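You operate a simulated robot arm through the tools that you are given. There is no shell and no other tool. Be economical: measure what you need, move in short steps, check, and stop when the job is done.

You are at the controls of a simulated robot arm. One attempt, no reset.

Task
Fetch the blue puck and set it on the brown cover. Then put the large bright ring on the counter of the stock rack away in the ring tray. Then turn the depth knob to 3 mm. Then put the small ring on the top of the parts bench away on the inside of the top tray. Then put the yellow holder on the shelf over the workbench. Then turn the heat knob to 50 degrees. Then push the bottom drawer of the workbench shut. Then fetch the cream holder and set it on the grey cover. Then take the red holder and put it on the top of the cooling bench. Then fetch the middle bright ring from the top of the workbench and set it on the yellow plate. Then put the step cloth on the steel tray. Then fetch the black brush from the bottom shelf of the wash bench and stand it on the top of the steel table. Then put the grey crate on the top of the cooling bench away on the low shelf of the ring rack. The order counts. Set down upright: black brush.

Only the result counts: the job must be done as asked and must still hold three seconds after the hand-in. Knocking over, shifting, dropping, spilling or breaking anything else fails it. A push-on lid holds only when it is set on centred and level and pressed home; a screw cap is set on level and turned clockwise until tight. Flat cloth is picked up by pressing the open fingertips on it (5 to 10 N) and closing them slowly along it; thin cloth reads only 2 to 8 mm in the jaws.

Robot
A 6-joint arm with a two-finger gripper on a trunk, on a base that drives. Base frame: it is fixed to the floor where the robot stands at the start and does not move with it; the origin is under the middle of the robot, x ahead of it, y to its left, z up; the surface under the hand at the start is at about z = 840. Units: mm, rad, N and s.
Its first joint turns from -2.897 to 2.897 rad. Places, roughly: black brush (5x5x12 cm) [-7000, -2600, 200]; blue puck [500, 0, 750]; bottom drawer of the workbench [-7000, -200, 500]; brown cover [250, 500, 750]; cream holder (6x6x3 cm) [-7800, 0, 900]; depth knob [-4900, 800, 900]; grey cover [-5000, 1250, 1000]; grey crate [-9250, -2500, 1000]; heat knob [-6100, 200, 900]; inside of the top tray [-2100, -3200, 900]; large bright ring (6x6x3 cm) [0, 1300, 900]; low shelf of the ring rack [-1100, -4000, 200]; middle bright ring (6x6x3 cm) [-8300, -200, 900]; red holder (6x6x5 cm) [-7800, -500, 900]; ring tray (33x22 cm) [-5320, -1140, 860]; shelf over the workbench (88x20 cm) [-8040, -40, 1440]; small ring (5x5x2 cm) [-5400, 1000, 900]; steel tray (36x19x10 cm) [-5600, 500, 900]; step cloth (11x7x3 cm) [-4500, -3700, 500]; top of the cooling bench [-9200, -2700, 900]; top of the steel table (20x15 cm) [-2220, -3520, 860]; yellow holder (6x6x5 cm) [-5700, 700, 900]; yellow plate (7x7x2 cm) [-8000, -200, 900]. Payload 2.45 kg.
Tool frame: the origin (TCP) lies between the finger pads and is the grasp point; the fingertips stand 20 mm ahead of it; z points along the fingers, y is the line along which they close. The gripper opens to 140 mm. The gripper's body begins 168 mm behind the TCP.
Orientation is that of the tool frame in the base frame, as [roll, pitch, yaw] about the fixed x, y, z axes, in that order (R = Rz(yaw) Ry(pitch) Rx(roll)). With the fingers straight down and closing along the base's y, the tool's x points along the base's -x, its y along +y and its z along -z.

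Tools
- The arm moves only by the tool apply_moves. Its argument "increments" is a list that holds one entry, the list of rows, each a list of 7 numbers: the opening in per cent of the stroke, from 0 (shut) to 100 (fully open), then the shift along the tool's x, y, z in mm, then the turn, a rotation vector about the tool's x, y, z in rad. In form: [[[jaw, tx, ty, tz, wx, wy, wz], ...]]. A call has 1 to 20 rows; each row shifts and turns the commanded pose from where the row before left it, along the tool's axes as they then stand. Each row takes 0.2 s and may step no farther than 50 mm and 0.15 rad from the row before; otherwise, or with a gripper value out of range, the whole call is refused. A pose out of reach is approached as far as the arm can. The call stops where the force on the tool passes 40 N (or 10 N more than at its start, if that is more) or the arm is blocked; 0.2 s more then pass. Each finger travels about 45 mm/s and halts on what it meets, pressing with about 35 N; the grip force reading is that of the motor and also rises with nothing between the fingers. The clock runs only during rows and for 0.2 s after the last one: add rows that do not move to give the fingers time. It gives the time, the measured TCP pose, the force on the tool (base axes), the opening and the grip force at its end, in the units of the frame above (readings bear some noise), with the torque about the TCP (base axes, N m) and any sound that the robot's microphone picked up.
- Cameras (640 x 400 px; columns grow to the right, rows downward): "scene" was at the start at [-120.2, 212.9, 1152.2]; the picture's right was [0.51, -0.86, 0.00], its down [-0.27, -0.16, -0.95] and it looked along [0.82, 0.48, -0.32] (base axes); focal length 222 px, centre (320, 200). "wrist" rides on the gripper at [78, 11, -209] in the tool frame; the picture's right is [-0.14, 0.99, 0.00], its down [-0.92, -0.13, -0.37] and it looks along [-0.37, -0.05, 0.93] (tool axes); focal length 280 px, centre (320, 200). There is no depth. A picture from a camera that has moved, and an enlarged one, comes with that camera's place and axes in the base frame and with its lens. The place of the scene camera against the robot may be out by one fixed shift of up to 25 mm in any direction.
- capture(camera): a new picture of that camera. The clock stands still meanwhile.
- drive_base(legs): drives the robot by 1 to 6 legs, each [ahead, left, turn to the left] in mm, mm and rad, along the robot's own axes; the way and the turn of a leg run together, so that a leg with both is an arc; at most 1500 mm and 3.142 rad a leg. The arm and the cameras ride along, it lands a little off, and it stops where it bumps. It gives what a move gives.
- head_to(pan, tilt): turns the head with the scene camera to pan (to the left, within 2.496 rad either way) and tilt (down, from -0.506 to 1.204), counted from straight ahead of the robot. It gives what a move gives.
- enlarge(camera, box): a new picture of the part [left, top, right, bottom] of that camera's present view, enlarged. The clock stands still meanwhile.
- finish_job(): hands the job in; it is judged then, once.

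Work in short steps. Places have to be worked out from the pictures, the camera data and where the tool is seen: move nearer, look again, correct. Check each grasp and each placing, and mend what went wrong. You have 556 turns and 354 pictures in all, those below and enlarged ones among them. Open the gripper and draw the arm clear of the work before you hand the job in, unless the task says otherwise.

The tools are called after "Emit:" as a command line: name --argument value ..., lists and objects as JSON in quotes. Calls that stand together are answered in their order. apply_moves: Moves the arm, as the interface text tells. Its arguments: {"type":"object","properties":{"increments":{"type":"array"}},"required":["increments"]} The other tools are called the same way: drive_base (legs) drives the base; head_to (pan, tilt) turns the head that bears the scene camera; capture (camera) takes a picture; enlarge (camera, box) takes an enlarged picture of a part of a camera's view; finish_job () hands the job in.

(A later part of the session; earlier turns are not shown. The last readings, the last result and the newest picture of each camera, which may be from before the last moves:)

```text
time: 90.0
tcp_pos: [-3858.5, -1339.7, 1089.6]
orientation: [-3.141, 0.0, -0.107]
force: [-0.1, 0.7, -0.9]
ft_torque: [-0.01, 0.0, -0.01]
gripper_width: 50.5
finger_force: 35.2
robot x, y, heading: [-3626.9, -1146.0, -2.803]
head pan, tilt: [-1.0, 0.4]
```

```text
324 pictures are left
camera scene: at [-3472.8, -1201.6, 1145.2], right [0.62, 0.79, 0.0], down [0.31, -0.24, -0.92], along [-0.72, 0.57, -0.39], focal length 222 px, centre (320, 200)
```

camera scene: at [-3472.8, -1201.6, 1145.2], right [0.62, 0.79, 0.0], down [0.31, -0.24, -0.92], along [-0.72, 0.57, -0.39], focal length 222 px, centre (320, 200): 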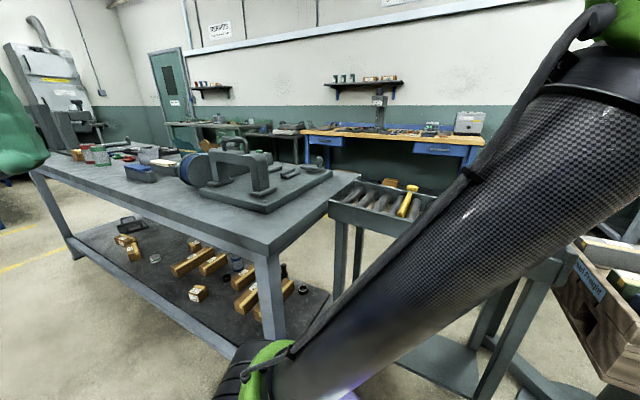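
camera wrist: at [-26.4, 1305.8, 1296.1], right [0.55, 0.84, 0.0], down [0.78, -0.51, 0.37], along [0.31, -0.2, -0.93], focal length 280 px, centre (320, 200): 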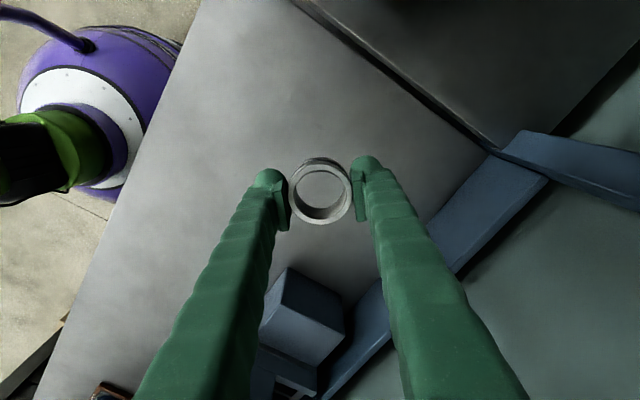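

I bumped the table's corner leg, which is nearer than I had judged: the edge lies at v of about 500. I step left away from it first and look at the table before going on.

Emit:
drive_base --legs '[[0, 200, 0]]'

Emit:
capture --camera "scene"

```text
time: 91.6
tcp_pos: [-3794.4, -1525.2, 1089.5]
orientation: [3.141, 0.0, -0.111]
force: [0.2, 0.1, -1.4]
ft_torque: [0.0, -0.02, 0.01]
gripper_width: 50.7
finger_force: 34.9
robot x, y, heading: [-3562.3, -1333.8, -2.809]
head pan, tilt: [-1.0, 0.4]
```

```text
323 pictures are left
camera scene: at [-3408.4, -1388.4, 1145.2], right [0.62, 0.78, 0.0], down [0.31, -0.24, -0.92], along [-0.72, 0.57, -0.39], focal length 222 px, centre (320, 200)
```

scene: 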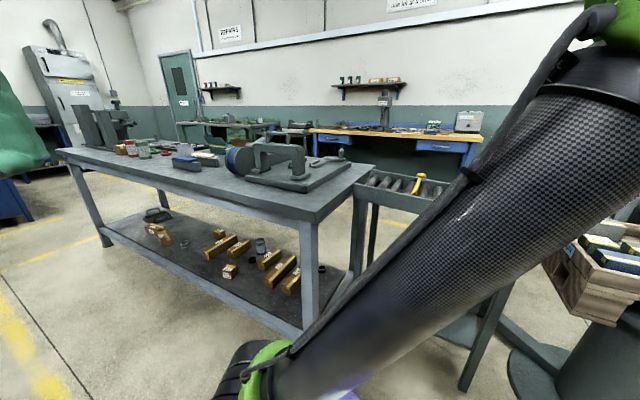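

The table stands as before. I drive on alongside it and look at its far end.

Emit:
drive_base --legs '[[1200, 80, 0.04]]'

Emit:
capture --camera "scene"

```text
time: 97.6
tcp_pos: [-4870.7, -2021.0, 1089.8]
orientation: [-3.14, -0.001, -0.062]
force: [-0.7, 0.6, -0.7]
ft_torque: [-0.01, 0.01, -0.01]
gripper_width: 50.7
finger_force: 34.9
robot x, y, heading: [-4644.6, -1816.7, -2.767]
head pan, tilt: [-1.0, 0.4]
```

```text
322 pictures are left
camera scene: at [-4491.2, -1866.6, 1145.2], right [0.58, 0.81, 0.0], down [0.32, -0.23, -0.92], along [-0.75, 0.54, -0.39], focal length 222 px, centre (320, 200)
```

scene: 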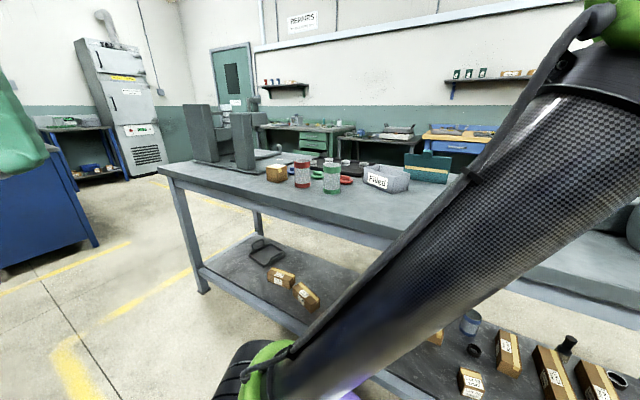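

I zoom in on the table where the ring tray should be, around pixel (341,166).

Emit:
enlarge --camera "scene" --box '[180, 90, 480, 230]'

```text
2.13 times, centred on (330, 160) of scene
camera zoom: at [-4491.2, -1866.6, 1145.2], right [0.58, 0.81, 0.0], down [0.32, -0.23, -0.92], along [-0.75, 0.54, -0.39], focal length 473 px, centre (299, 285)
```

zoom: 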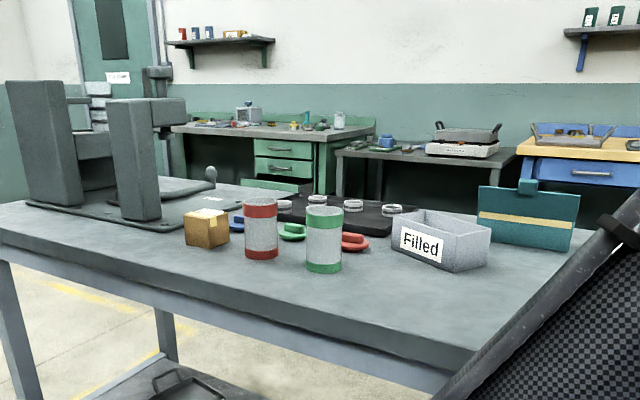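

The ring tray is the dark board with four rings behind the cups, near (-5293,-1159). I drive until I stand abreast of it.

Emit:
drive_base --legs '[[320, -70, 0]]'

Emit:
head_to --pan -1.5 --tilt 0.5

Emit:
capture --camera "scene"

```text
time: 99.8
tcp_pos: [-5196.8, -2072.8, 1089.0]
orientation: [3.141, 0.004, -0.069]
force: [0.1, 0.0, -1.8]
ft_torque: [-0.02, -0.03, -0.02]
gripper_width: 50.7
finger_force: 34.8
robot x, y, heading: [-4975.4, -1870.0, -2.765]
head pan, tilt: [-1.0, 0.4]
```

```text
time: 100.8
tcp_pos: [-5197.1, -2072.0, 1090.0]
orientation: [3.141, 0.002, -0.068]
force: [0.1, -0.2, -1.7]
ft_torque: [-0.01, 0.02, 0.0]
gripper_width: 50.5
finger_force: 34.9
robot x, y, heading: [-4972.3, -1870.0, -2.768]
head pan, tilt: [-1.499, 0.499]
```

```text
320 pictures are left
camera scene: at [-4781.5, -1892.4, 1136.1], right [0.9, 0.43, 0.0], down [0.21, -0.43, -0.88], along [-0.38, 0.79, -0.48], focal length 222 px, centre (320, 200)
```

scene: 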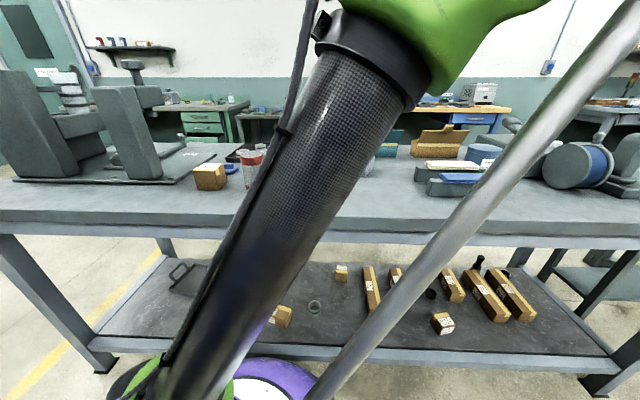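

The arm is between the camera and the table. I swing the hand round to the robot's right at small radius and look with the wrist camera.

Emit:
apply_moves --increments '[[[33, -28.6, -33.6, -5, 0, 0, 0], [33, -28.6, -33.6, -5, 0, 0, 0], [33, -28.6, -33.6, -5, 0, 0, 0], [33, -28.6, -33.6, -5, 0, 0, 0], [33, -2.7, -40, -5, 0, 0, 0], [33, -2.7, -40, -5, 0, 0, 0], [33, -2.7, -40, -5, 0, 0, 0], [33, 19.2, -41.4, -5, 0, 0, 0], [33, 19.2, -41.4, -5, 0, 0, 0], [33, 19.2, -41.4, -5, 0, 0, 0], [33, 19.2, -41.4, -5, 0, 0, 0], [33, 19.2, -41.4, -5, 0, 0, 0], [33, 0, 0, 0, 0, 0, 0]]]'

Emit:
capture --camera "wrist"

Emit:
capture --camera "scene"

```text
time: 101.9
tcp_pos: [-5288.0, -1969.9, 1110.4]
orientation: [-3.141, 0.002, 0.15]
force: [-1.0, -0.4, -1.5]
ft_torque: [-0.01, -0.06, 0.01]
gripper_width: 50.5
finger_force: 35.2
robot x, y, heading: [-4973.2, -1869.4, -2.77]
head pan, tilt: [-1.499, 0.499]
stopped in row 5: the arm was blocked; the commanded pose is now the measured one
```

```text
319 pictures are left
camera wrist: at [-5210.0, -1968.9, 1317.8], right [0.01, -1.0, 0.0], down [-0.93, -0.01, 0.37], along [-0.37, 0.0, -0.93], focal length 280 px, centre (320, 200)
```

wrist: 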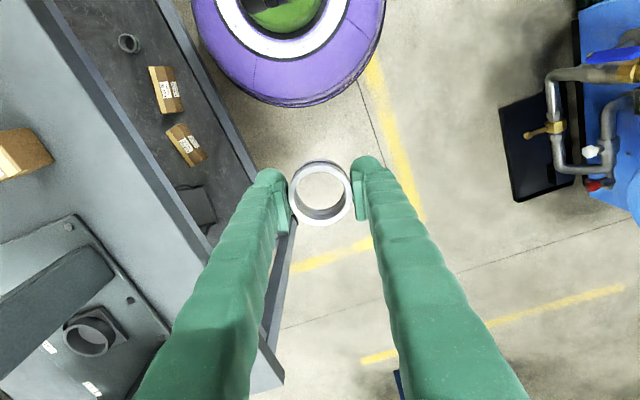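

```text
318 pictures are left
camera scene: at [-4785.5, -1893.3, 1140.6], right [0.88, 0.47, 0.0], down [0.2, -0.38, -0.9], along [-0.42, 0.8, -0.43], focal length 222 px, centre (320, 200)
```

scene: 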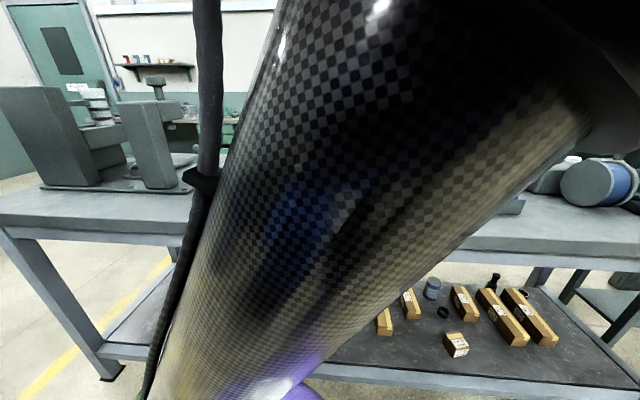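

The arm's elbow met the camera mast. I reach out ahead to free it, and will instead turn the whole robot to face the table.

Emit:
apply_moves --increments '[[[33, -32, 7, 0, 0, 0, 0], [33, -32, 7, 0, 0, 0, 0], [33, -32, 7, 0, 0, 0, 0], [33, -32, 7, 0, 0, 0, 0], [33, -32, 7, 0, 0, 0, 0], [33, 0, 0, 0, 0, 0, 0]]]'

Emit:
head_to --pan -0.5 --tilt 0.45

Emit:
capture --camera "scene"

```text
time: 103.3
tcp_pos: [-5444.4, -2027.6, 1110.1]
orientation: [-3.141, 0.001, 0.147]
force: [-0.4, 0.0, -2.0]
ft_torque: [0.01, 0.03, -0.02]
gripper_width: 50.6
finger_force: 34.7
robot x, y, heading: [-4972.8, -1869.3, -2.767]
head pan, tilt: [-1.499, 0.499]
```

```text
time: 104.6
tcp_pos: [-5444.4, -2028.3, 1110.9]
orientation: [3.14, 0.0, 0.145]
force: [0.0, 0.2, -1.4]
ft_torque: [0.01, -0.03, 0.01]
gripper_width: 50.6
finger_force: 34.6
robot x, y, heading: [-4968.6, -1869.5, -2.766]
head pan, tilt: [-0.499, 0.45]
```

```text
317 pictures are left
camera scene: at [-4833.6, -1962.8, 1140.5], right [0.13, 0.99, 0.0], down [0.43, -0.06, -0.9], along [-0.89, 0.11, -0.44], focal length 222 px, centre (320, 200)
```

scene: 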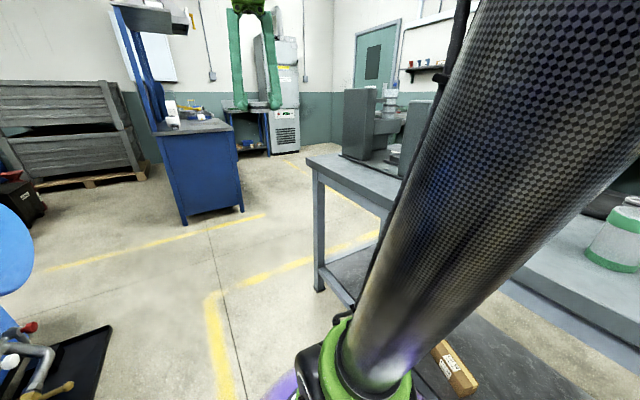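

There is free floor on the left. I sidestep away from the table, turn right to face it, and then look.

Emit:
drive_base --legs '[[0, 250, 0], [0, 0, -1.545]]'

Emit:
head_to --pan 0.0 --tilt 0.45

Emit:
capture --camera "scene"

```text
time: 110.1
tcp_pos: [-5058.5, -1636.8, 1111.4]
orientation: [3.14, 0.001, -1.383]
force: [-0.2, -0.5, -1.4]
ft_torque: [-0.02, 0.0, 0.02]
gripper_width: 50.8
finger_force: 35.1
robot x, y, heading: [-4884.2, -2105.8, 1.984]
head pan, tilt: [-0.499, 0.45]
```

```text
time: 111.1
tcp_pos: [-5057.5, -1636.8, 1111.9]
orientation: [3.14, 0.001, -1.385]
force: [-0.1, 0.3, -1.8]
ft_torque: [0.02, 0.01, 0.0]
gripper_width: 50.5
finger_force: 35.7
robot x, y, heading: [-4881.6, -2100.0, 1.979]
head pan, tilt: [0.0, 0.45]
```

```text
316 pictures are left
camera scene: at [-5013.6, -2271.8, 1140.5], right [0.92, 0.4, 0.0], down [0.17, -0.4, -0.9], along [-0.36, 0.82, -0.44], focal length 222 px, centre (320, 200)
```

scene: 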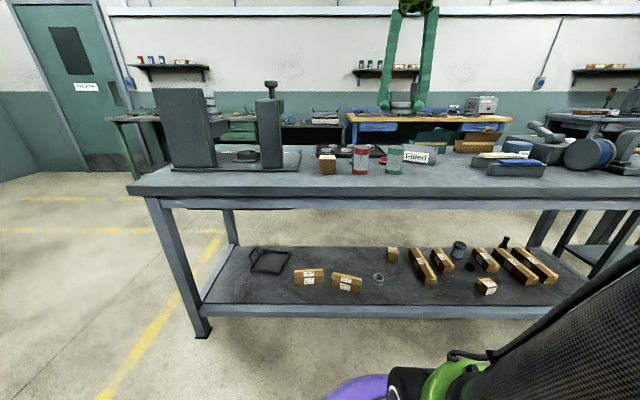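

I have a clear view now. I zoom in on the ring tray and its neighbours.

Emit:
enlarge --camera "scene" --box '[290, 120, 450, 200]'

```text
4.00 times, centred on (370, 160) of scene
camera zoom: at [-5013.6, -2271.8, 1140.5], right [0.92, 0.4, 0.0], down [0.17, -0.4, -0.9], along [-0.36, 0.82, -0.44], focal length 887 px, centre (120, 360)
```

zoom: 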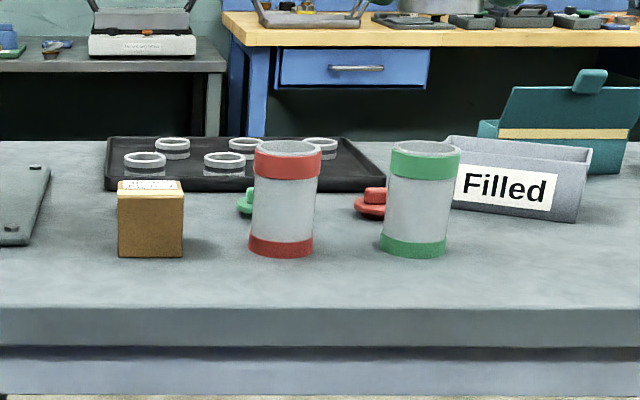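

The tray holds five rings, with the free place at the front right, behind the red cup. I drive up to the table with the hand held well above the cups.

Emit:
drive_base --legs '[[250, 0, 0]]'

Emit:
capture --camera "wrist"

Emit:
capture --camera "scene"

```text
time: 112.9
tcp_pos: [-5154.2, -1410.8, 1110.7]
orientation: [3.141, 0.0, -1.388]
force: [0.4, -0.4, -0.7]
ft_torque: [-0.05, -0.03, -0.01]
gripper_width: 50.7
finger_force: 35.4
robot x, y, heading: [-4979.1, -1876.0, 1.983]
head pan, tilt: [0.0, 0.45]
```

```text
314 pictures are left
camera wrist: at [-5151.1, -1490.0, 1318.8], right [-1.0, -0.04, 0.0], down [-0.04, 0.93, 0.37], along [-0.02, 0.37, -0.93], focal length 280 px, centre (320, 200)
```

wrist: 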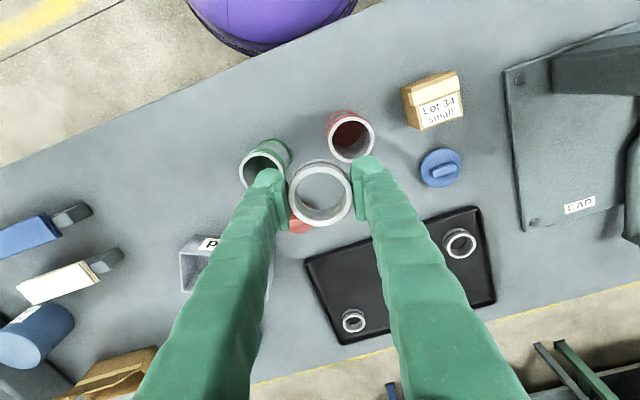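

```text
313 pictures are left
camera scene: at [-5112.7, -2045.8, 1140.5], right [0.92, 0.4, 0.0], down [0.17, -0.4, -0.9], along [-0.36, 0.83, -0.44], focal length 222 px, centre (320, 200)
```

scene: 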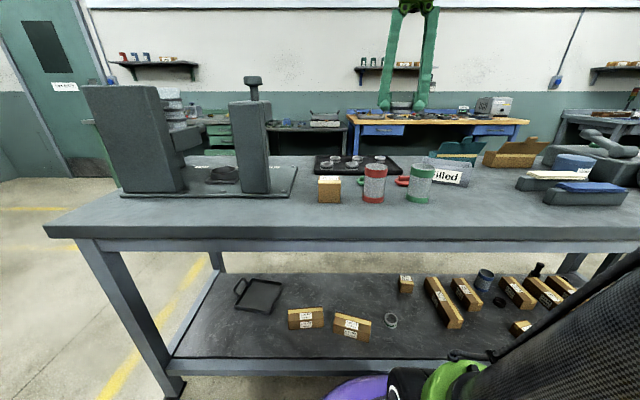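

I move over the tray, still high, to see the free place.

Emit:
apply_moves --increments '[[[33, -37, 18.5, 0, 0, 0, 0], [33, -37, 18.5, 0, 0, 0, 0], [33, -37, 18.5, 0, 0, 0, 0], [33, -37, 18.5, 0, 0, 0, 0], [33, -37, 18.5, 0, 0, 0, 0], [33, -37, 18.5, 0, 0, 0, 0], [33, 0, 0, 0, 0, 0, 0]]]'

Emit:
capture --camera "wrist"

```text
time: 114.5
tcp_pos: [-5305.2, -1211.6, 1111.9]
orientation: [-3.141, 0.0, -1.387]
force: [0.8, -0.6, -1.0]
ft_torque: [-0.01, -0.04, 0.01]
gripper_width: 50.8
finger_force: 35.2
robot x, y, heading: [-4982.6, -1878.8, 1.979]
head pan, tilt: [0.0, 0.45]
```

```text
312 pictures are left
camera wrist: at [-5300.6, -1290.8, 1318.9], right [-1.0, -0.04, 0.0], down [-0.04, 0.93, 0.37], along [-0.02, 0.37, -0.93], focal length 280 px, centre (320, 200)
```

wrist: 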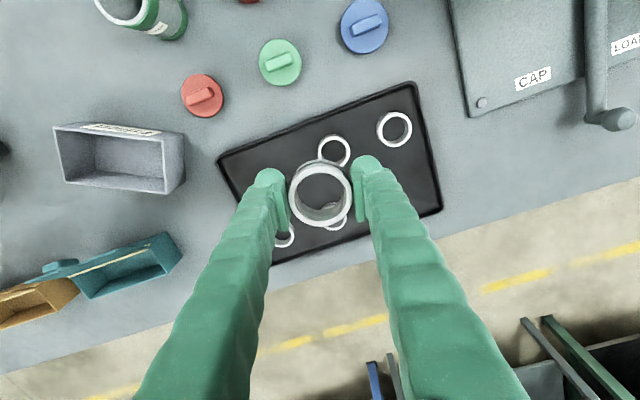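

I shift the hand towards the apparently free place at about (-5229,-1159) to uncover the rest of the tray.

Emit:
apply_moves --increments '[[[33, -18.6, -42, 0, 0, 0, 0], [33, -18.6, -42, 0, 0, 0, 0], [33, 0, 0, 0, 0, 0, 0]]]'

Emit:
capture --camera "wrist"

```text
time: 115.3
tcp_pos: [-5230.0, -1159.7, 1111.3]
orientation: [-3.141, -0.001, -1.388]
force: [-1.1, 0.5, -0.8]
ft_torque: [-0.02, 0.03, 0.0]
gripper_width: 50.8
finger_force: 34.5
robot x, y, heading: [-4980.5, -1877.5, 1.979]
head pan, tilt: [0.0, 0.45]
```

```text
311 pictures are left
camera wrist: at [-5225.3, -1240.0, 1318.7], right [-1.0, -0.04, 0.0], down [-0.04, 0.93, 0.37], along [-0.02, 0.37, -0.93], focal length 280 px, centre (320, 200)
```

wrist: 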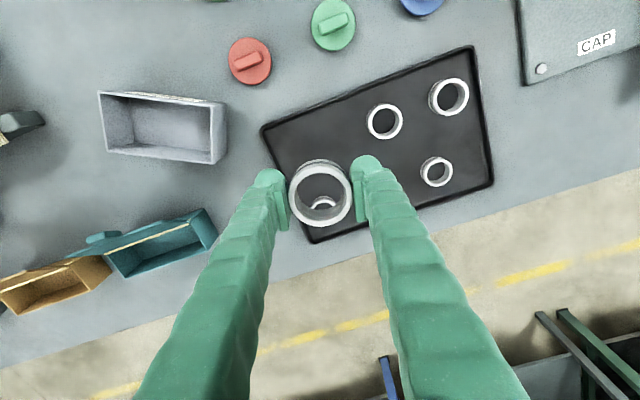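

The front-row place next to the two large rings is free, at about (-5235,-1158). I lower partway and check the alignment.

Emit:
apply_moves --increments '[[[33, -2.9, 4.5, 40, 0, 0, 0], [33, 0, 0, 48, 0, 0, 0], [33, 0, 0, 48, 0, 0, 0], [33, 0, 0, 25, 0, 0, 0], [33, 0, 0, 0, 0, 0, 0]]]'

Emit:
capture --camera "wrist"

Emit:
enlarge --camera "scene" --box '[280, 120, 480, 220]'

```text
time: 116.5
tcp_pos: [-5233.9, -1158.9, 948.3]
orientation: [3.141, 0.0, -1.388]
force: [0.7, -0.4, -0.9]
ft_torque: [-0.03, -0.02, 0.0]
gripper_width: 50.7
finger_force: 35.0
robot x, y, heading: [-4980.7, -1879.2, 1.981]
head pan, tilt: [0.0, 0.45]
```

```text
310 pictures are left
camera wrist: at [-5230.6, -1237.8, 1156.5], right [-1.0, -0.04, 0.0], down [-0.04, 0.93, 0.37], along [-0.02, 0.37, -0.93], focal length 280 px, centre (320, 200)
```

wrist: 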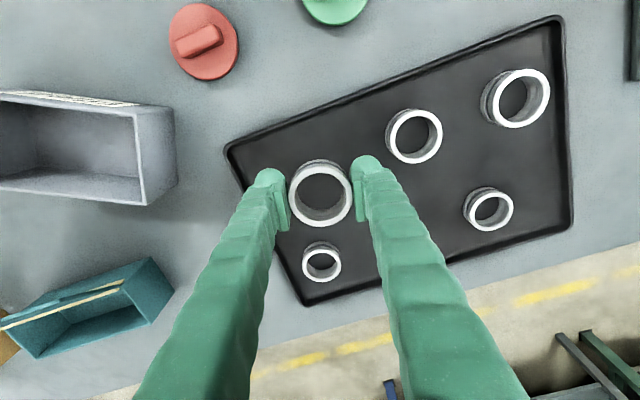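

```text
3.20 times, centred on (380, 170) of scene
camera zoom: at [-5112.7, -2045.7, 1140.5], right [0.92, 0.4, 0.0], down [0.17, -0.4, -0.9], along [-0.36, 0.83, -0.44], focal length 710 px, centre (128, 296)
```

zoom: 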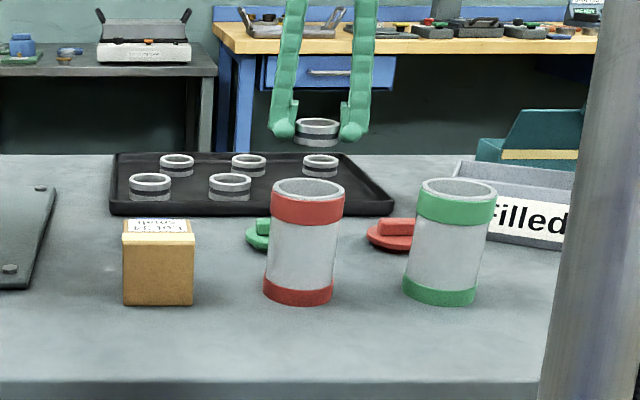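

Alignment looks right. I lower in small steps until it touches.

Emit:
apply_moves --increments '[[[33, 0, 0, 35, 0, 0, 0], [33, 0, 0, 10, 0, 0, 0], [33, 0, 0, 4, 0, 0, 0], [33, 0, 0, 3, 0, 0, 0], [33, 0, 0, 3, 0, 0, 0], [33, 0, 0, 3, 0, 0, 0], [33, 0, 0, 0, 0, 0, 0]]]'

```text
time: 118.1
tcp_pos: [-5232.6, -1158.0, 892.0]
orientation: [3.141, 0.0, -1.388]
force: [-0.1, 0.0, -1.3]
ft_torque: [0.0, 0.01, 0.02]
gripper_width: 50.5
finger_force: 34.7
robot x, y, heading: [-4978.4, -1876.5, 1.981]
head pan, tilt: [0.0, 0.45]
```

Emit:
apply_moves --increments '[[[33, 0, 0, 2, 0, 0, 0], [33, 0, 0, 2, 0, 0, 0], [33, 0, 0, 2, 0, 0, 0], [33, 0, 0, 2, 0, 0, 0], [33, 0, 0, 0, 0, 0, 0]]]'

Emit:
enlarge --camera "scene" --box '[280, 120, 480, 220]'

```text
time: 119.3
tcp_pos: [-5231.8, -1156.6, 883.9]
orientation: [3.142, 0.001, -1.387]
force: [-0.7, -0.1, -1.2]
ft_torque: [0.03, -0.01, 0.02]
gripper_width: 50.7
finger_force: 35.3
robot x, y, heading: [-4977.2, -1876.6, 1.98]
head pan, tilt: [0.0, 0.45]
```

```text
3.20 times, centred on (380, 170) of scene
camera zoom: at [-5112.7, -2045.7, 1140.5], right [0.92, 0.4, 0.0], down [0.17, -0.4, -0.9], along [-0.36, 0.83, -0.44], focal length 710 px, centre (128, 296)
```

zoom: 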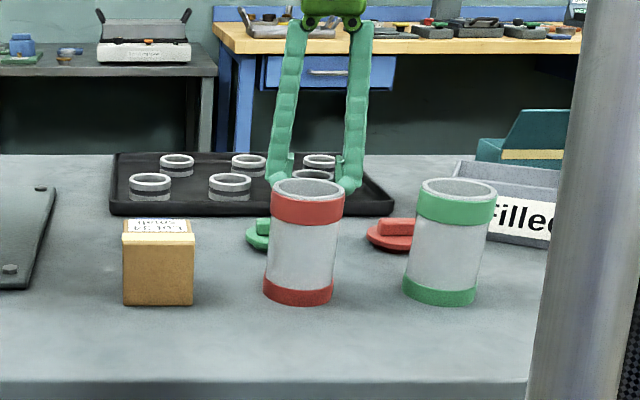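

It needs another 8 to 10 mm. I continue in 2 mm steps.

Emit:
apply_moves --increments '[[[33, 0, 0, 2, 0, 0, 0], [33, 0, 0, 2, 0, 0, 0], [33, 0, 0, 2, 0, 0, 0], [33, 0, 0, 0, 0, 0, 0], [33, 0, 0, 1, 0, 0, 0], [33, 0, 0, 1, 0, 0, 0], [33, 0, 0, 0, 0, 0, 0]]]'

```text
time: 120.9
tcp_pos: [-5232.0, -1158.7, 877.3]
orientation: [-3.141, 0.002, -1.389]
force: [2.5, 7.7, 29.7]
ft_torque: [0.17, -0.04, -0.05]
gripper_width: 50.8
finger_force: 35.1
robot x, y, heading: [-4980.0, -1873.8, 1.973]
head pan, tilt: [0.0, 0.45]
```

Contact at TCP 877. I release and lift off.

Emit:
apply_moves --increments '[[[34, 0, 0, -1, 0, 0, 0], [38, 0, 0, 0, 0, 0, 0], [44, 0, 0, 0, 0, 0, 0], [52, 0, 0, 0, 0, 0, 0], [54, 0, 0, 0, 0, 0, 0], [54, 0, 0, -20, 0, 0, 0], [54, 0, 0, -45, 0, 0, 0], [54, 0, 0, -45, 0, 0, 0], [54, 0, 0, -45, 0, 0, 0], [54, 0, 0, 0, 0, 0, 0]]]'

Emit:
capture --camera "wrist"

```text
time: 123.1
tcp_pos: [-5232.3, -1161.3, 1031.2]
orientation: [-3.141, -0.001, -1.39]
force: [-0.3, -0.1, -0.4]
ft_torque: [0.0, 0.0, -0.04]
gripper_width: 75.6
finger_force: 0.1
robot x, y, heading: [-4977.9, -1876.8, 1.981]
head pan, tilt: [0.0, 0.45]
```

```text
307 pictures are left
camera wrist: at [-5230.5, -1240.5, 1239.4], right [-1.0, -0.04, 0.0], down [-0.04, 0.93, 0.37], along [-0.02, 0.37, -0.93], focal length 280 px, centre (320, 200)
```

wrist: 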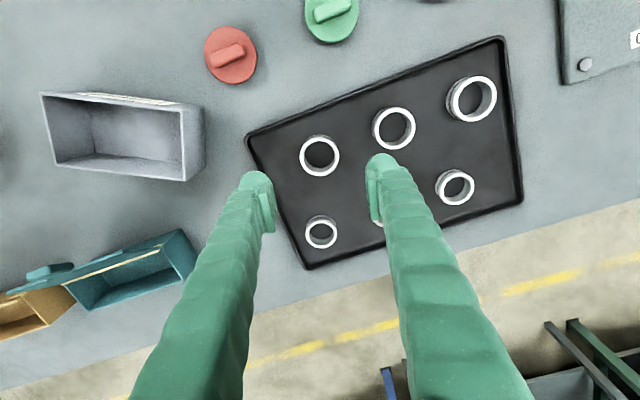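

The ring sits in the row with the others. Next is the depth knob on the wooden bench behind, so I retract the arm before going round the end of this table.

Emit:
apply_moves --increments '[[[54, 0, 0, -45, 0, 0, 0], [54, 0, 0, -45, 0, 0, 0], [54, 42, -9.3, 0, 0, 0, 0], [54, 42, -9.3, 0, 0, 0, 0], [54, 42, -9.3, 0, 0, 0, 0], [54, 42, -9.3, 0, 0, 0, 0], [54, 42, -9.3, 0, 0, 0, 0], [54, 42, -9.3, 0, 0, 0, 0], [54, 42, -9.3, 0, 0, 0, 0], [54, 0, 0, 0, 0, 0, 0]]]'

Emit:
drive_base --legs '[[-350, 0, 0], [0, 1200, 0]]'

Emit:
capture --camera "scene"

```text
time: 125.3
tcp_pos: [-5115.4, -1436.4, 1123.1]
orientation: [3.141, 0.003, -1.39]
force: [0.7, -0.4, 0.6]
ft_torque: [0.0, 0.03, 0.02]
gripper_width: 75.6
finger_force: 0.0
robot x, y, heading: [-4977.5, -1875.6, 1.98]
head pan, tilt: [0.0, 0.45]
```

```text
time: 133.2
tcp_pos: [-6083.9, -2226.4, 1123.9]
orientation: [-3.14, 0.001, -1.402]
force: [-0.5, 0.0, 0.0]
ft_torque: [-0.01, 0.01, -0.02]
gripper_width: 75.5
finger_force: 0.0
robot x, y, heading: [-5954.7, -2669.0, 1.966]
head pan, tilt: [0.0, 0.45]
```

```text
306 pictures are left
camera scene: at [-6089.4, -2834.4, 1140.5], right [0.92, 0.39, 0.0], down [0.17, -0.4, -0.9], along [-0.35, 0.83, -0.44], focal length 222 px, centre (320, 200)
```

scene: 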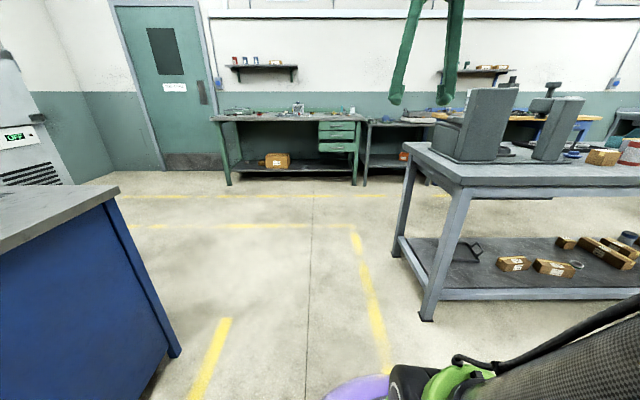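

The way round the table end is free. I drive through and along the aisle, facing the wall benches, towards the wooden bench.

Emit:
drive_base --legs '[[1450, 0, 0], [450, 0, 0], [0, -1150, 0], [0, -1000, 0]]'

Emit:
capture --camera "scene"

```text
time: 152.8
tcp_pos: [-4809.4, 308.9, 1123.6]
orientation: [3.14, 0.001, -1.421]
force: [-0.5, -0.5, -0.7]
ft_torque: [0.0, -0.02, -0.03]
gripper_width: 75.6
finger_force: 0.0
robot x, y, heading: [-4689.0, -128.9, 1.944]
head pan, tilt: [0.0, 0.45]
```

```text
305 pictures are left
camera scene: at [-4826.7, -300.2, 1140.5], right [0.93, 0.37, 0.0], down [0.16, -0.41, -0.9], along [-0.33, 0.84, -0.44], focal length 222 px, centre (320, 200)
```

scene: 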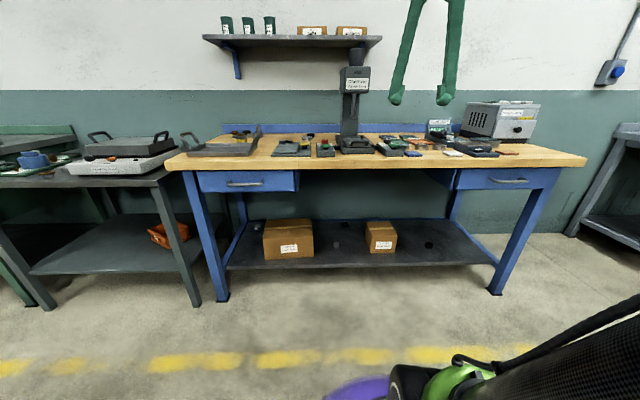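

The wooden bench is right ahead. I zoom in on its top.

Emit:
enlarge --camera "scene" --box '[160, 90, 360, 190]'

Emit:
enlarge --camera "scene" --box '[320, 60, 520, 170]'

```text
3.20 times, centred on (260, 140) of scene
camera zoom: at [-4826.7, -300.2, 1140.5], right [0.93, 0.37, 0.0], down [0.16, -0.41, -0.9], along [-0.33, 0.84, -0.44], focal length 710 px, centre (512, 392)
```

zoom: 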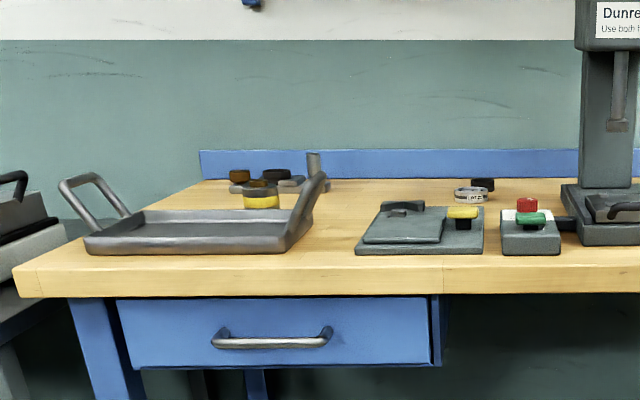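

```text
3.20 times, centred on (420, 115) of scene
camera zoom: at [-4826.7, -300.2, 1140.5], right [0.93, 0.37, 0.0], down [0.16, -0.41, -0.9], along [-0.33, 0.84, -0.44], focal length 710 px, centre (0, 472)
```

zoom: 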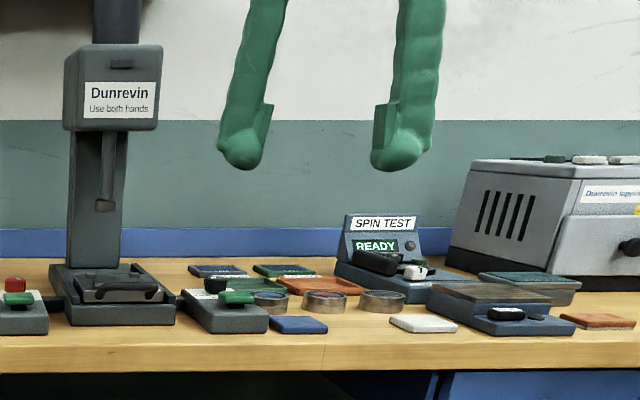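

The grey box with the black knob, near (-4928,930), is probably the depth control. I drive up to the bench beside it.

Emit:
drive_base --legs '[[0, -180, 0.03], [380, 0, 0]]'

Emit:
capture --camera "wrist"

Emit:
capture --camera "scene"

```text
time: 156.4
tcp_pos: [-4808.8, 729.7, 1125.5]
orientation: [3.141, 0.0, -1.393]
force: [0.7, -0.3, -1.1]
ft_torque: [0.0, 0.02, -0.01]
gripper_width: 75.6
finger_force: 0.0
robot x, y, heading: [-4677.9, 288.6, 1.972]
head pan, tilt: [0.0, 0.45]
```

```text
302 pictures are left
camera wrist: at [-4806.7, 650.8, 1332.1], right [-1.0, -0.04, 0.0], down [-0.04, 0.93, 0.37], along [-0.01, 0.37, -0.93], focal length 280 px, centre (320, 200)
```

wrist: 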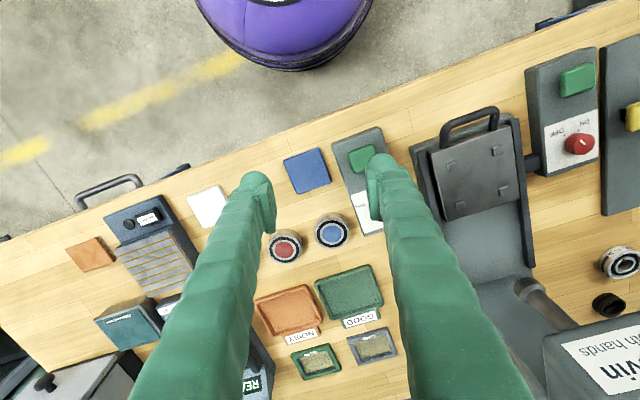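

```text
301 pictures are left
camera scene: at [-4809.6, 120.8, 1140.5], right [0.92, 0.39, 0.0], down [0.17, -0.4, -0.9], along [-0.35, 0.83, -0.44], focal length 222 px, centre (320, 200)
```

scene: 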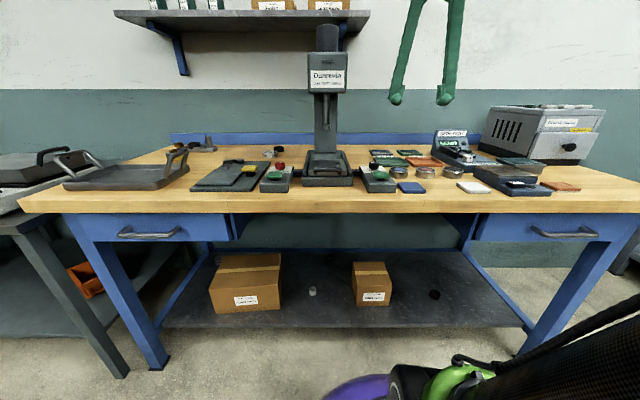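

Two control boxes show. I zoom in on both.

Emit:
enlarge --camera "scene" --box '[230, 130, 450, 210]'

Emit:
apply_moves --increments '[[[54, 8, -45, 0, 0, 0, 0], [54, 8, -45, 0, 0, 0, 0], [54, 0, 0, 0, 0, 0, 0]]]'

Emit:
capture --camera "wrist"

```text
2.91 times, centred on (340, 170) of scene
camera zoom: at [-4809.6, 120.8, 1140.5], right [0.92, 0.39, 0.0], down [0.17, -0.4, -0.9], along [-0.35, 0.83, -0.44], focal length 645 px, centre (262, 287)
```

zoom: 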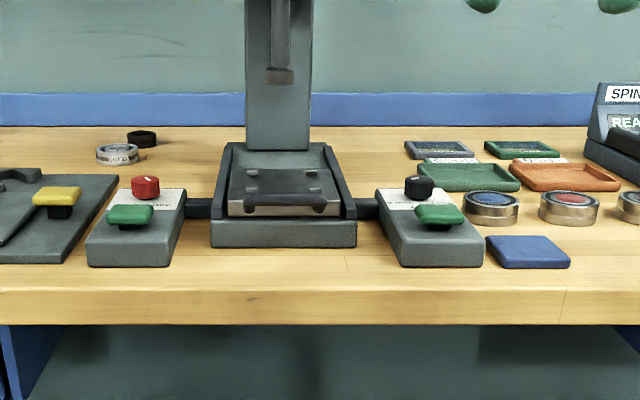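

```text
time: 157.2
tcp_pos: [-4717.3, 730.3, 1127.1]
orientation: [3.141, 0.002, -1.392]
force: [-0.3, 0.0, 0.0]
ft_torque: [-0.01, -0.01, 0.02]
gripper_width: 75.7
finger_force: 0.0
robot x, y, heading: [-4679.2, 290.1, 1.975]
head pan, tilt: [0.0, 0.45]
```

```text
299 pictures are left
camera wrist: at [-4714.0, 651.5, 1333.2], right [-1.0, -0.04, 0.0], down [-0.04, 0.93, 0.37], along [-0.02, 0.37, -0.93], focal length 280 px, centre (320, 200)
```

wrist: 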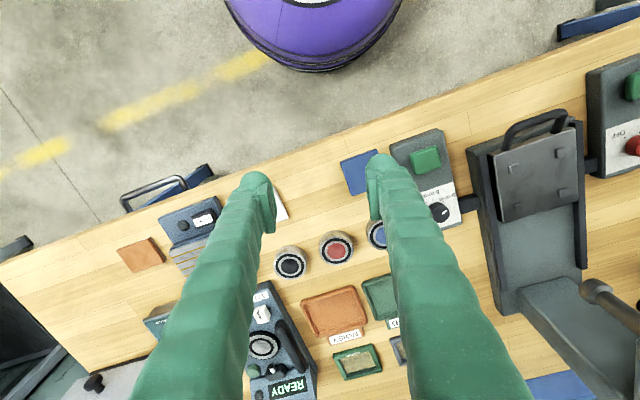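

Emit:
enlarge --camera "wrist" --box '[390, 170, 490, 240]'

```text
5.71 times, centred on (440, 205) of wrist
camera zoom: at [-4714.0, 651.5, 1333.2], right [-1.0, -0.04, 0.0], down [-0.04, 0.93, 0.37], along [-0.02, 0.37, -0.93], focal length 1602 px, centre (-366, 171)
```

zoom: 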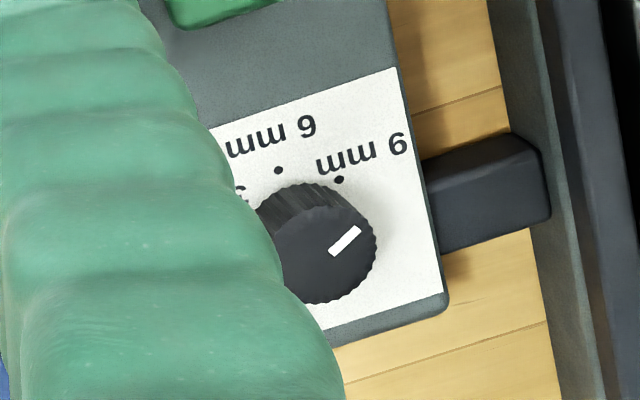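

The dial has marks of 6 mm, 9 mm and others. I move the hand over the knob, jaws open wide, to read the whole scale.

Emit:
apply_moves --increments '[[[80, -26, 35, 0, 0, 0, 0], [95, -26, 35, 0, 0, 0, 0], [100, -26, 35, 0, 0, 0, 0], [100, -26, 35, 0, 0, 0, 0], [100, -26, 35, 0, 0, 0, 0], [100, 0, 0, 0, 0, 0, 0]]]'

Emit:
capture --camera "wrist"

Emit:
enlarge --camera "wrist" --box '[270, 110, 370, 180]'

```text
time: 158.6
tcp_pos: [-4912.5, 827.6, 1124.0]
orientation: [3.141, 0.003, -1.394]
force: [0.1, -0.3, -0.1]
ft_torque: [-0.02, -0.03, 0.05]
gripper_width: 139.9
finger_force: 0.2
robot x, y, heading: [-4678.3, 293.0, 1.977]
head pan, tilt: [0.0, 0.45]
```

```text
297 pictures are left
camera wrist: at [-4909.6, 748.3, 1331.8], right [-1.0, -0.04, 0.0], down [-0.04, 0.93, 0.37], along [-0.01, 0.37, -0.93], focal length 280 px, centre (320, 200)
```

wrist: 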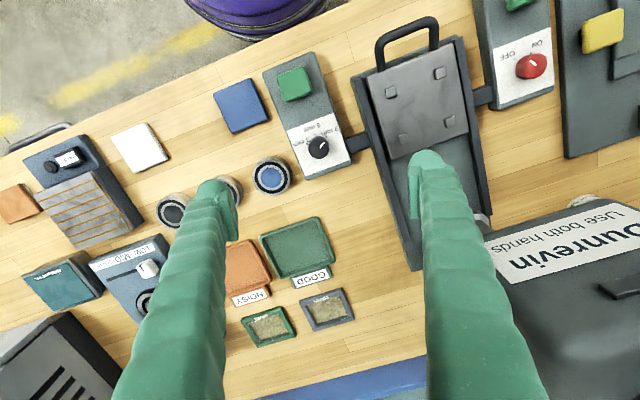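

```text
5.71 times, centred on (320, 145) of wrist
camera zoom: at [-4909.6, 748.3, 1331.8], right [-1.0, -0.04, 0.0], down [-0.04, 0.93, 0.37], along [-0.01, 0.37, -0.93], focal length 1602 px, centre (320, 514)
```

zoom: 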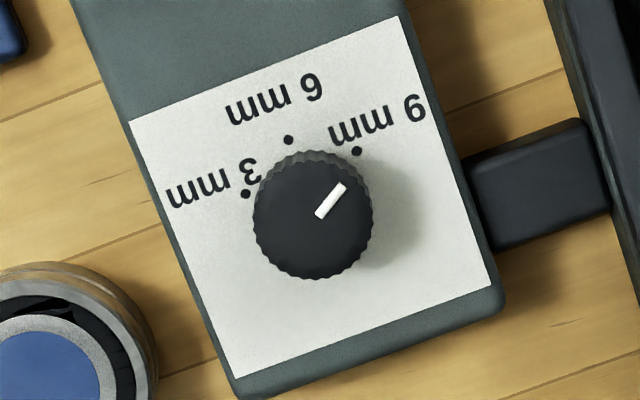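

The knob points at the right-hand mark and 3 mm is the left-hand one, about 120° counter-clockwise from above. I come down over the knob for a closer look.

Emit:
apply_moves --increments '[[[80, 0.5, -3, 40, 0, 0, 0], [60, 0, 0, 45, 0, 0, 0], [50, 0, 0, 35, 0, 0, 0], [50, 0, 0, 0, 0, 0, 0], [50, 0, 0, 0, 0, 0, 0]]]'

Emit:
capture --camera "wrist"

Emit:
enlarge --camera "scene" --box '[270, 80, 450, 200]'

```text
time: 159.8
tcp_pos: [-4909.6, 827.4, 1003.5]
orientation: [-3.141, 0.003, -1.393]
force: [-0.8, -0.8, -0.8]
ft_torque: [0.0, 0.0, 0.0]
gripper_width: 70.4
finger_force: 0.1
robot x, y, heading: [-4677.4, 293.1, 1.975]
head pan, tilt: [0.0, 0.45]
```

```text
295 pictures are left
camera wrist: at [-4907.0, 748.4, 1211.5], right [-1.0, -0.04, 0.0], down [-0.04, 0.93, 0.37], along [-0.01, 0.37, -0.93], focal length 280 px, centre (320, 200)
```

wrist: 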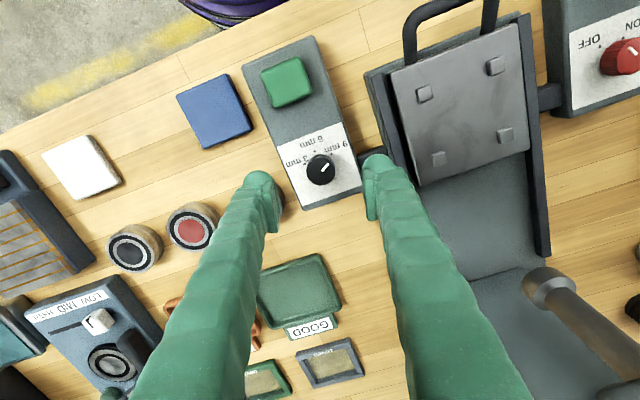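

```text
3.33 times, centred on (360, 140) of scene
camera zoom: at [-4809.6, 120.8, 1140.5], right [0.92, 0.39, 0.0], down [0.17, -0.4, -0.9], along [-0.35, 0.83, -0.44], focal length 739 px, centre (187, 400)
```

zoom: 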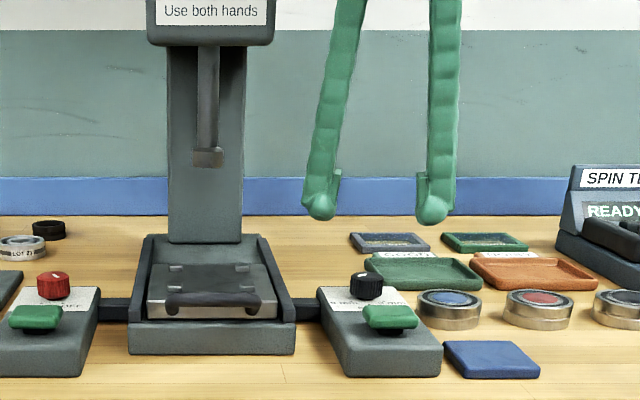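

The knob centre works out near (-4910,836) with its top around z=890. I correct for that and lower the fingers around it.

Emit:
apply_moves --increments '[[[50, -7.9, -1.4, 40, 0, 0, 0], [50, 0, 0, 40, 0, 0, 0], [50, 0, 0, 0, 0, 0, 0]]]'

Emit:
capture --camera "wrist"

Emit:
enlarge --camera "scene" --box '[320, 120, 440, 200]'

```text
time: 160.5
tcp_pos: [-4910.6, 837.4, 927.7]
orientation: [-3.141, 0.003, -1.392]
force: [2.2, -5.7, 21.2]
ft_torque: [-0.1, 0.86, 0.26]
gripper_width: 70.8
finger_force: 0.2
robot x, y, heading: [-4678.0, 288.4, 1.977]
head pan, tilt: [0.0, 0.45]
stopped in row 3: the force on the tool passed its limit at 53 N (the readings are from after the stop); the commanded pose is now the measured one
```

```text
293 pictures are left
camera wrist: at [-4908.3, 756.8, 1136.1], right [-1.0, -0.04, 0.0], down [-0.04, 0.93, 0.37], along [-0.02, 0.37, -0.93], focal length 280 px, centre (320, 200)
```

wrist: 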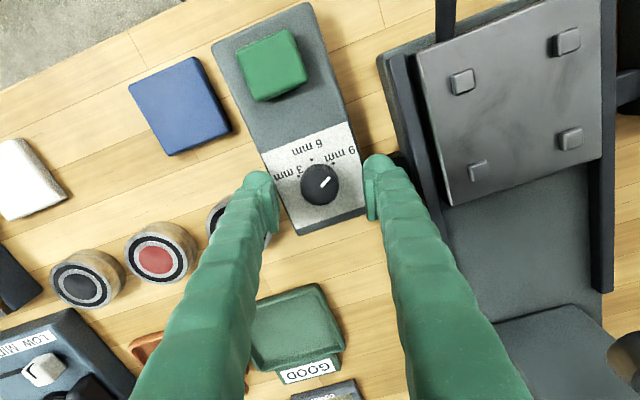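

```text
5.00 times, centred on (380, 160) of scene
camera zoom: at [-4809.3, 120.1, 1140.5], right [0.92, 0.39, 0.0], down [0.17, -0.4, -0.9], along [-0.35, 0.83, -0.43], focal length 1108 px, centre (20, 400)
```

zoom: 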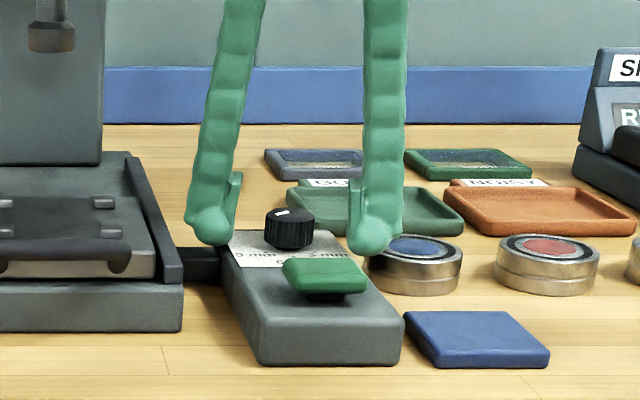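

One finger touched the box edge on the press side at tip height 907, so the knob top is nearer z=918 and its centre near (-4912,831). I lift a little, recentre, narrow the jaws and close on the knob.

Emit:
apply_moves --increments '[[[50, 0, 0, -6, 0, 0, 0], [40, 5.5, 2.2, 0, 0, 0, 0], [36, 0, 0, 0, 0, 0, 0], [36, 0, 0, 3, 0, 0, 0], [36, 0, 0, 0, 0, 0, 0]]]'

Emit:
enlarge --camera "wrist" --box '[240, 120, 400, 220]'

Emit:
enlarge --camera "scene" --box '[340, 130, 420, 190]'

```text
time: 161.7
tcp_pos: [-4912.5, 831.3, 929.6]
orientation: [-3.141, 0.002, -1.393]
force: [-0.1, 0.1, 0.0]
ft_torque: [0.0, 0.01, 0.03]
gripper_width: 50.4
finger_force: 0.1
robot x, y, heading: [-4676.9, 292.3, 1.977]
head pan, tilt: [0.0, 0.45]
```

```text
4.00 times, centred on (320, 170) of wrist
camera zoom: at [-4909.7, 751.9, 1137.8], right [-1.0, -0.04, 0.0], down [-0.04, 0.93, 0.37], along [-0.02, 0.37, -0.93], focal length 1122 px, centre (320, 320)
```

zoom: 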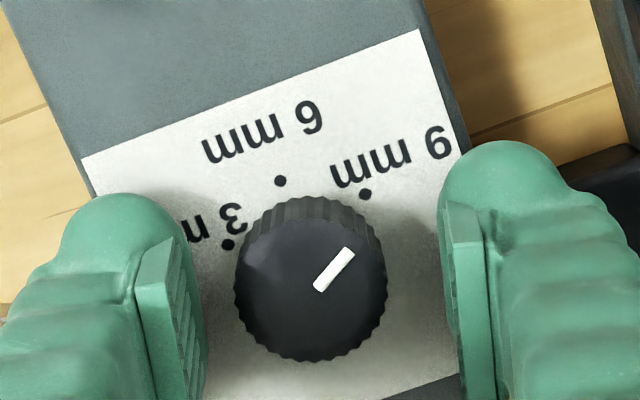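

```text
6.67 times, centred on (380, 160) of scene
camera zoom: at [-4809.7, 120.9, 1140.5], right [0.92, 0.39, 0.0], down [0.17, -0.4, -0.9], along [-0.35, 0.83, -0.44], focal length 1478 px, centre (-80, 467)
```

zoom: 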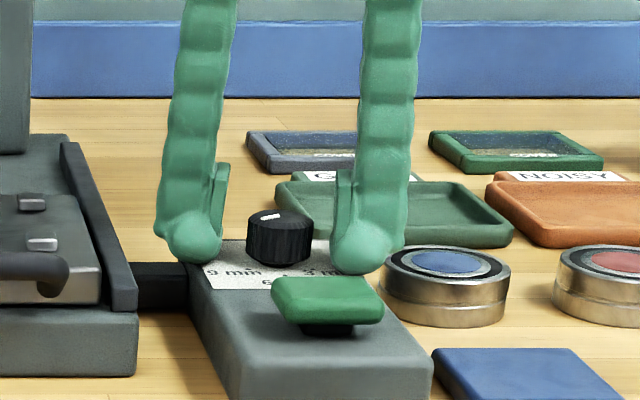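

The knob is between the fingers and the fingertips are just above the plate. I close on it.

Emit:
apply_moves --increments '[[[30, 0, 0, 0, 0, 0, 0], [26, 0, 0, 0, 0, 0, 0], [22, 0, 0, 0, 0, 0, 0], [18, 0, 0, 0, 0, 0, 0], [18, 0, 0, 0, 0, 0, 0], [18, 0, 0, 0, 0, 0, 0]]]'

```text
time: 163.1
tcp_pos: [-4910.8, 832.0, 931.0]
orientation: [3.141, 0.002, -1.393]
force: [8.5, 2.6, 2.6]
ft_torque: [-0.03, 0.15, 0.0]
gripper_width: 30.2
finger_force: 9.6
robot x, y, heading: [-4678.0, 290.8, 1.977]
head pan, tilt: [0.0, 0.45]
```

Emit:
apply_moves --increments '[[[18, 0, 0, 0, 0, 0, 0], [18, 0, 0, 0, 0, 0, 0], [18, 0, 0, 0, 0, 0, -0.1], [18, 0, 0, 0, 0, 0, -0.14], [18, 0, 0, 0, 0, 0, -0.14], [18, 0, 0, 0, 0, 0, -0.14], [18, 0, 0, 0, 0, 0, -0.14], [18, 0, 0, 0, 0, 0, -0.14], [18, 0, 0, 0, 0, 0, 0]]]'

Emit:
enlarge --camera "wrist" --box '[240, 120, 400, 220]'

```text
time: 165.1
tcp_pos: [-4913.4, 830.1, 930.5]
orientation: [-3.141, 0.001, -0.59]
force: [-8.4, -4.6, -6.4]
ft_torque: [-0.02, 0.16, -0.01]
gripper_width: 28.5
finger_force: 44.9
robot x, y, heading: [-4680.5, 287.2, 1.972]
head pan, tilt: [0.0, 0.45]
```

```text
4.00 times, centred on (320, 170) of wrist
camera zoom: at [-4855.0, 777.6, 1138.1], right [-0.67, -0.75, 0.0], down [-0.69, 0.62, 0.37], along [-0.28, 0.25, -0.93], focal length 1122 px, centre (320, 320)
```

zoom: 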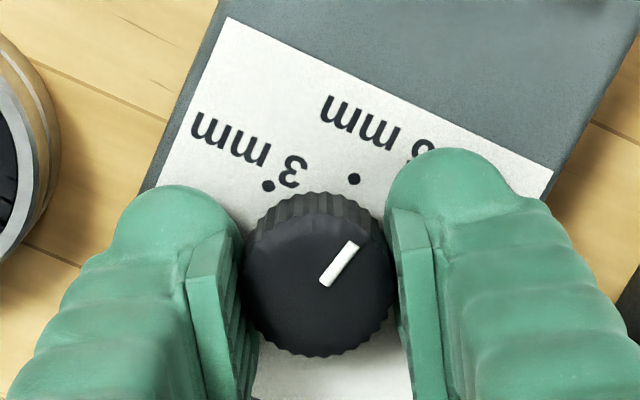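

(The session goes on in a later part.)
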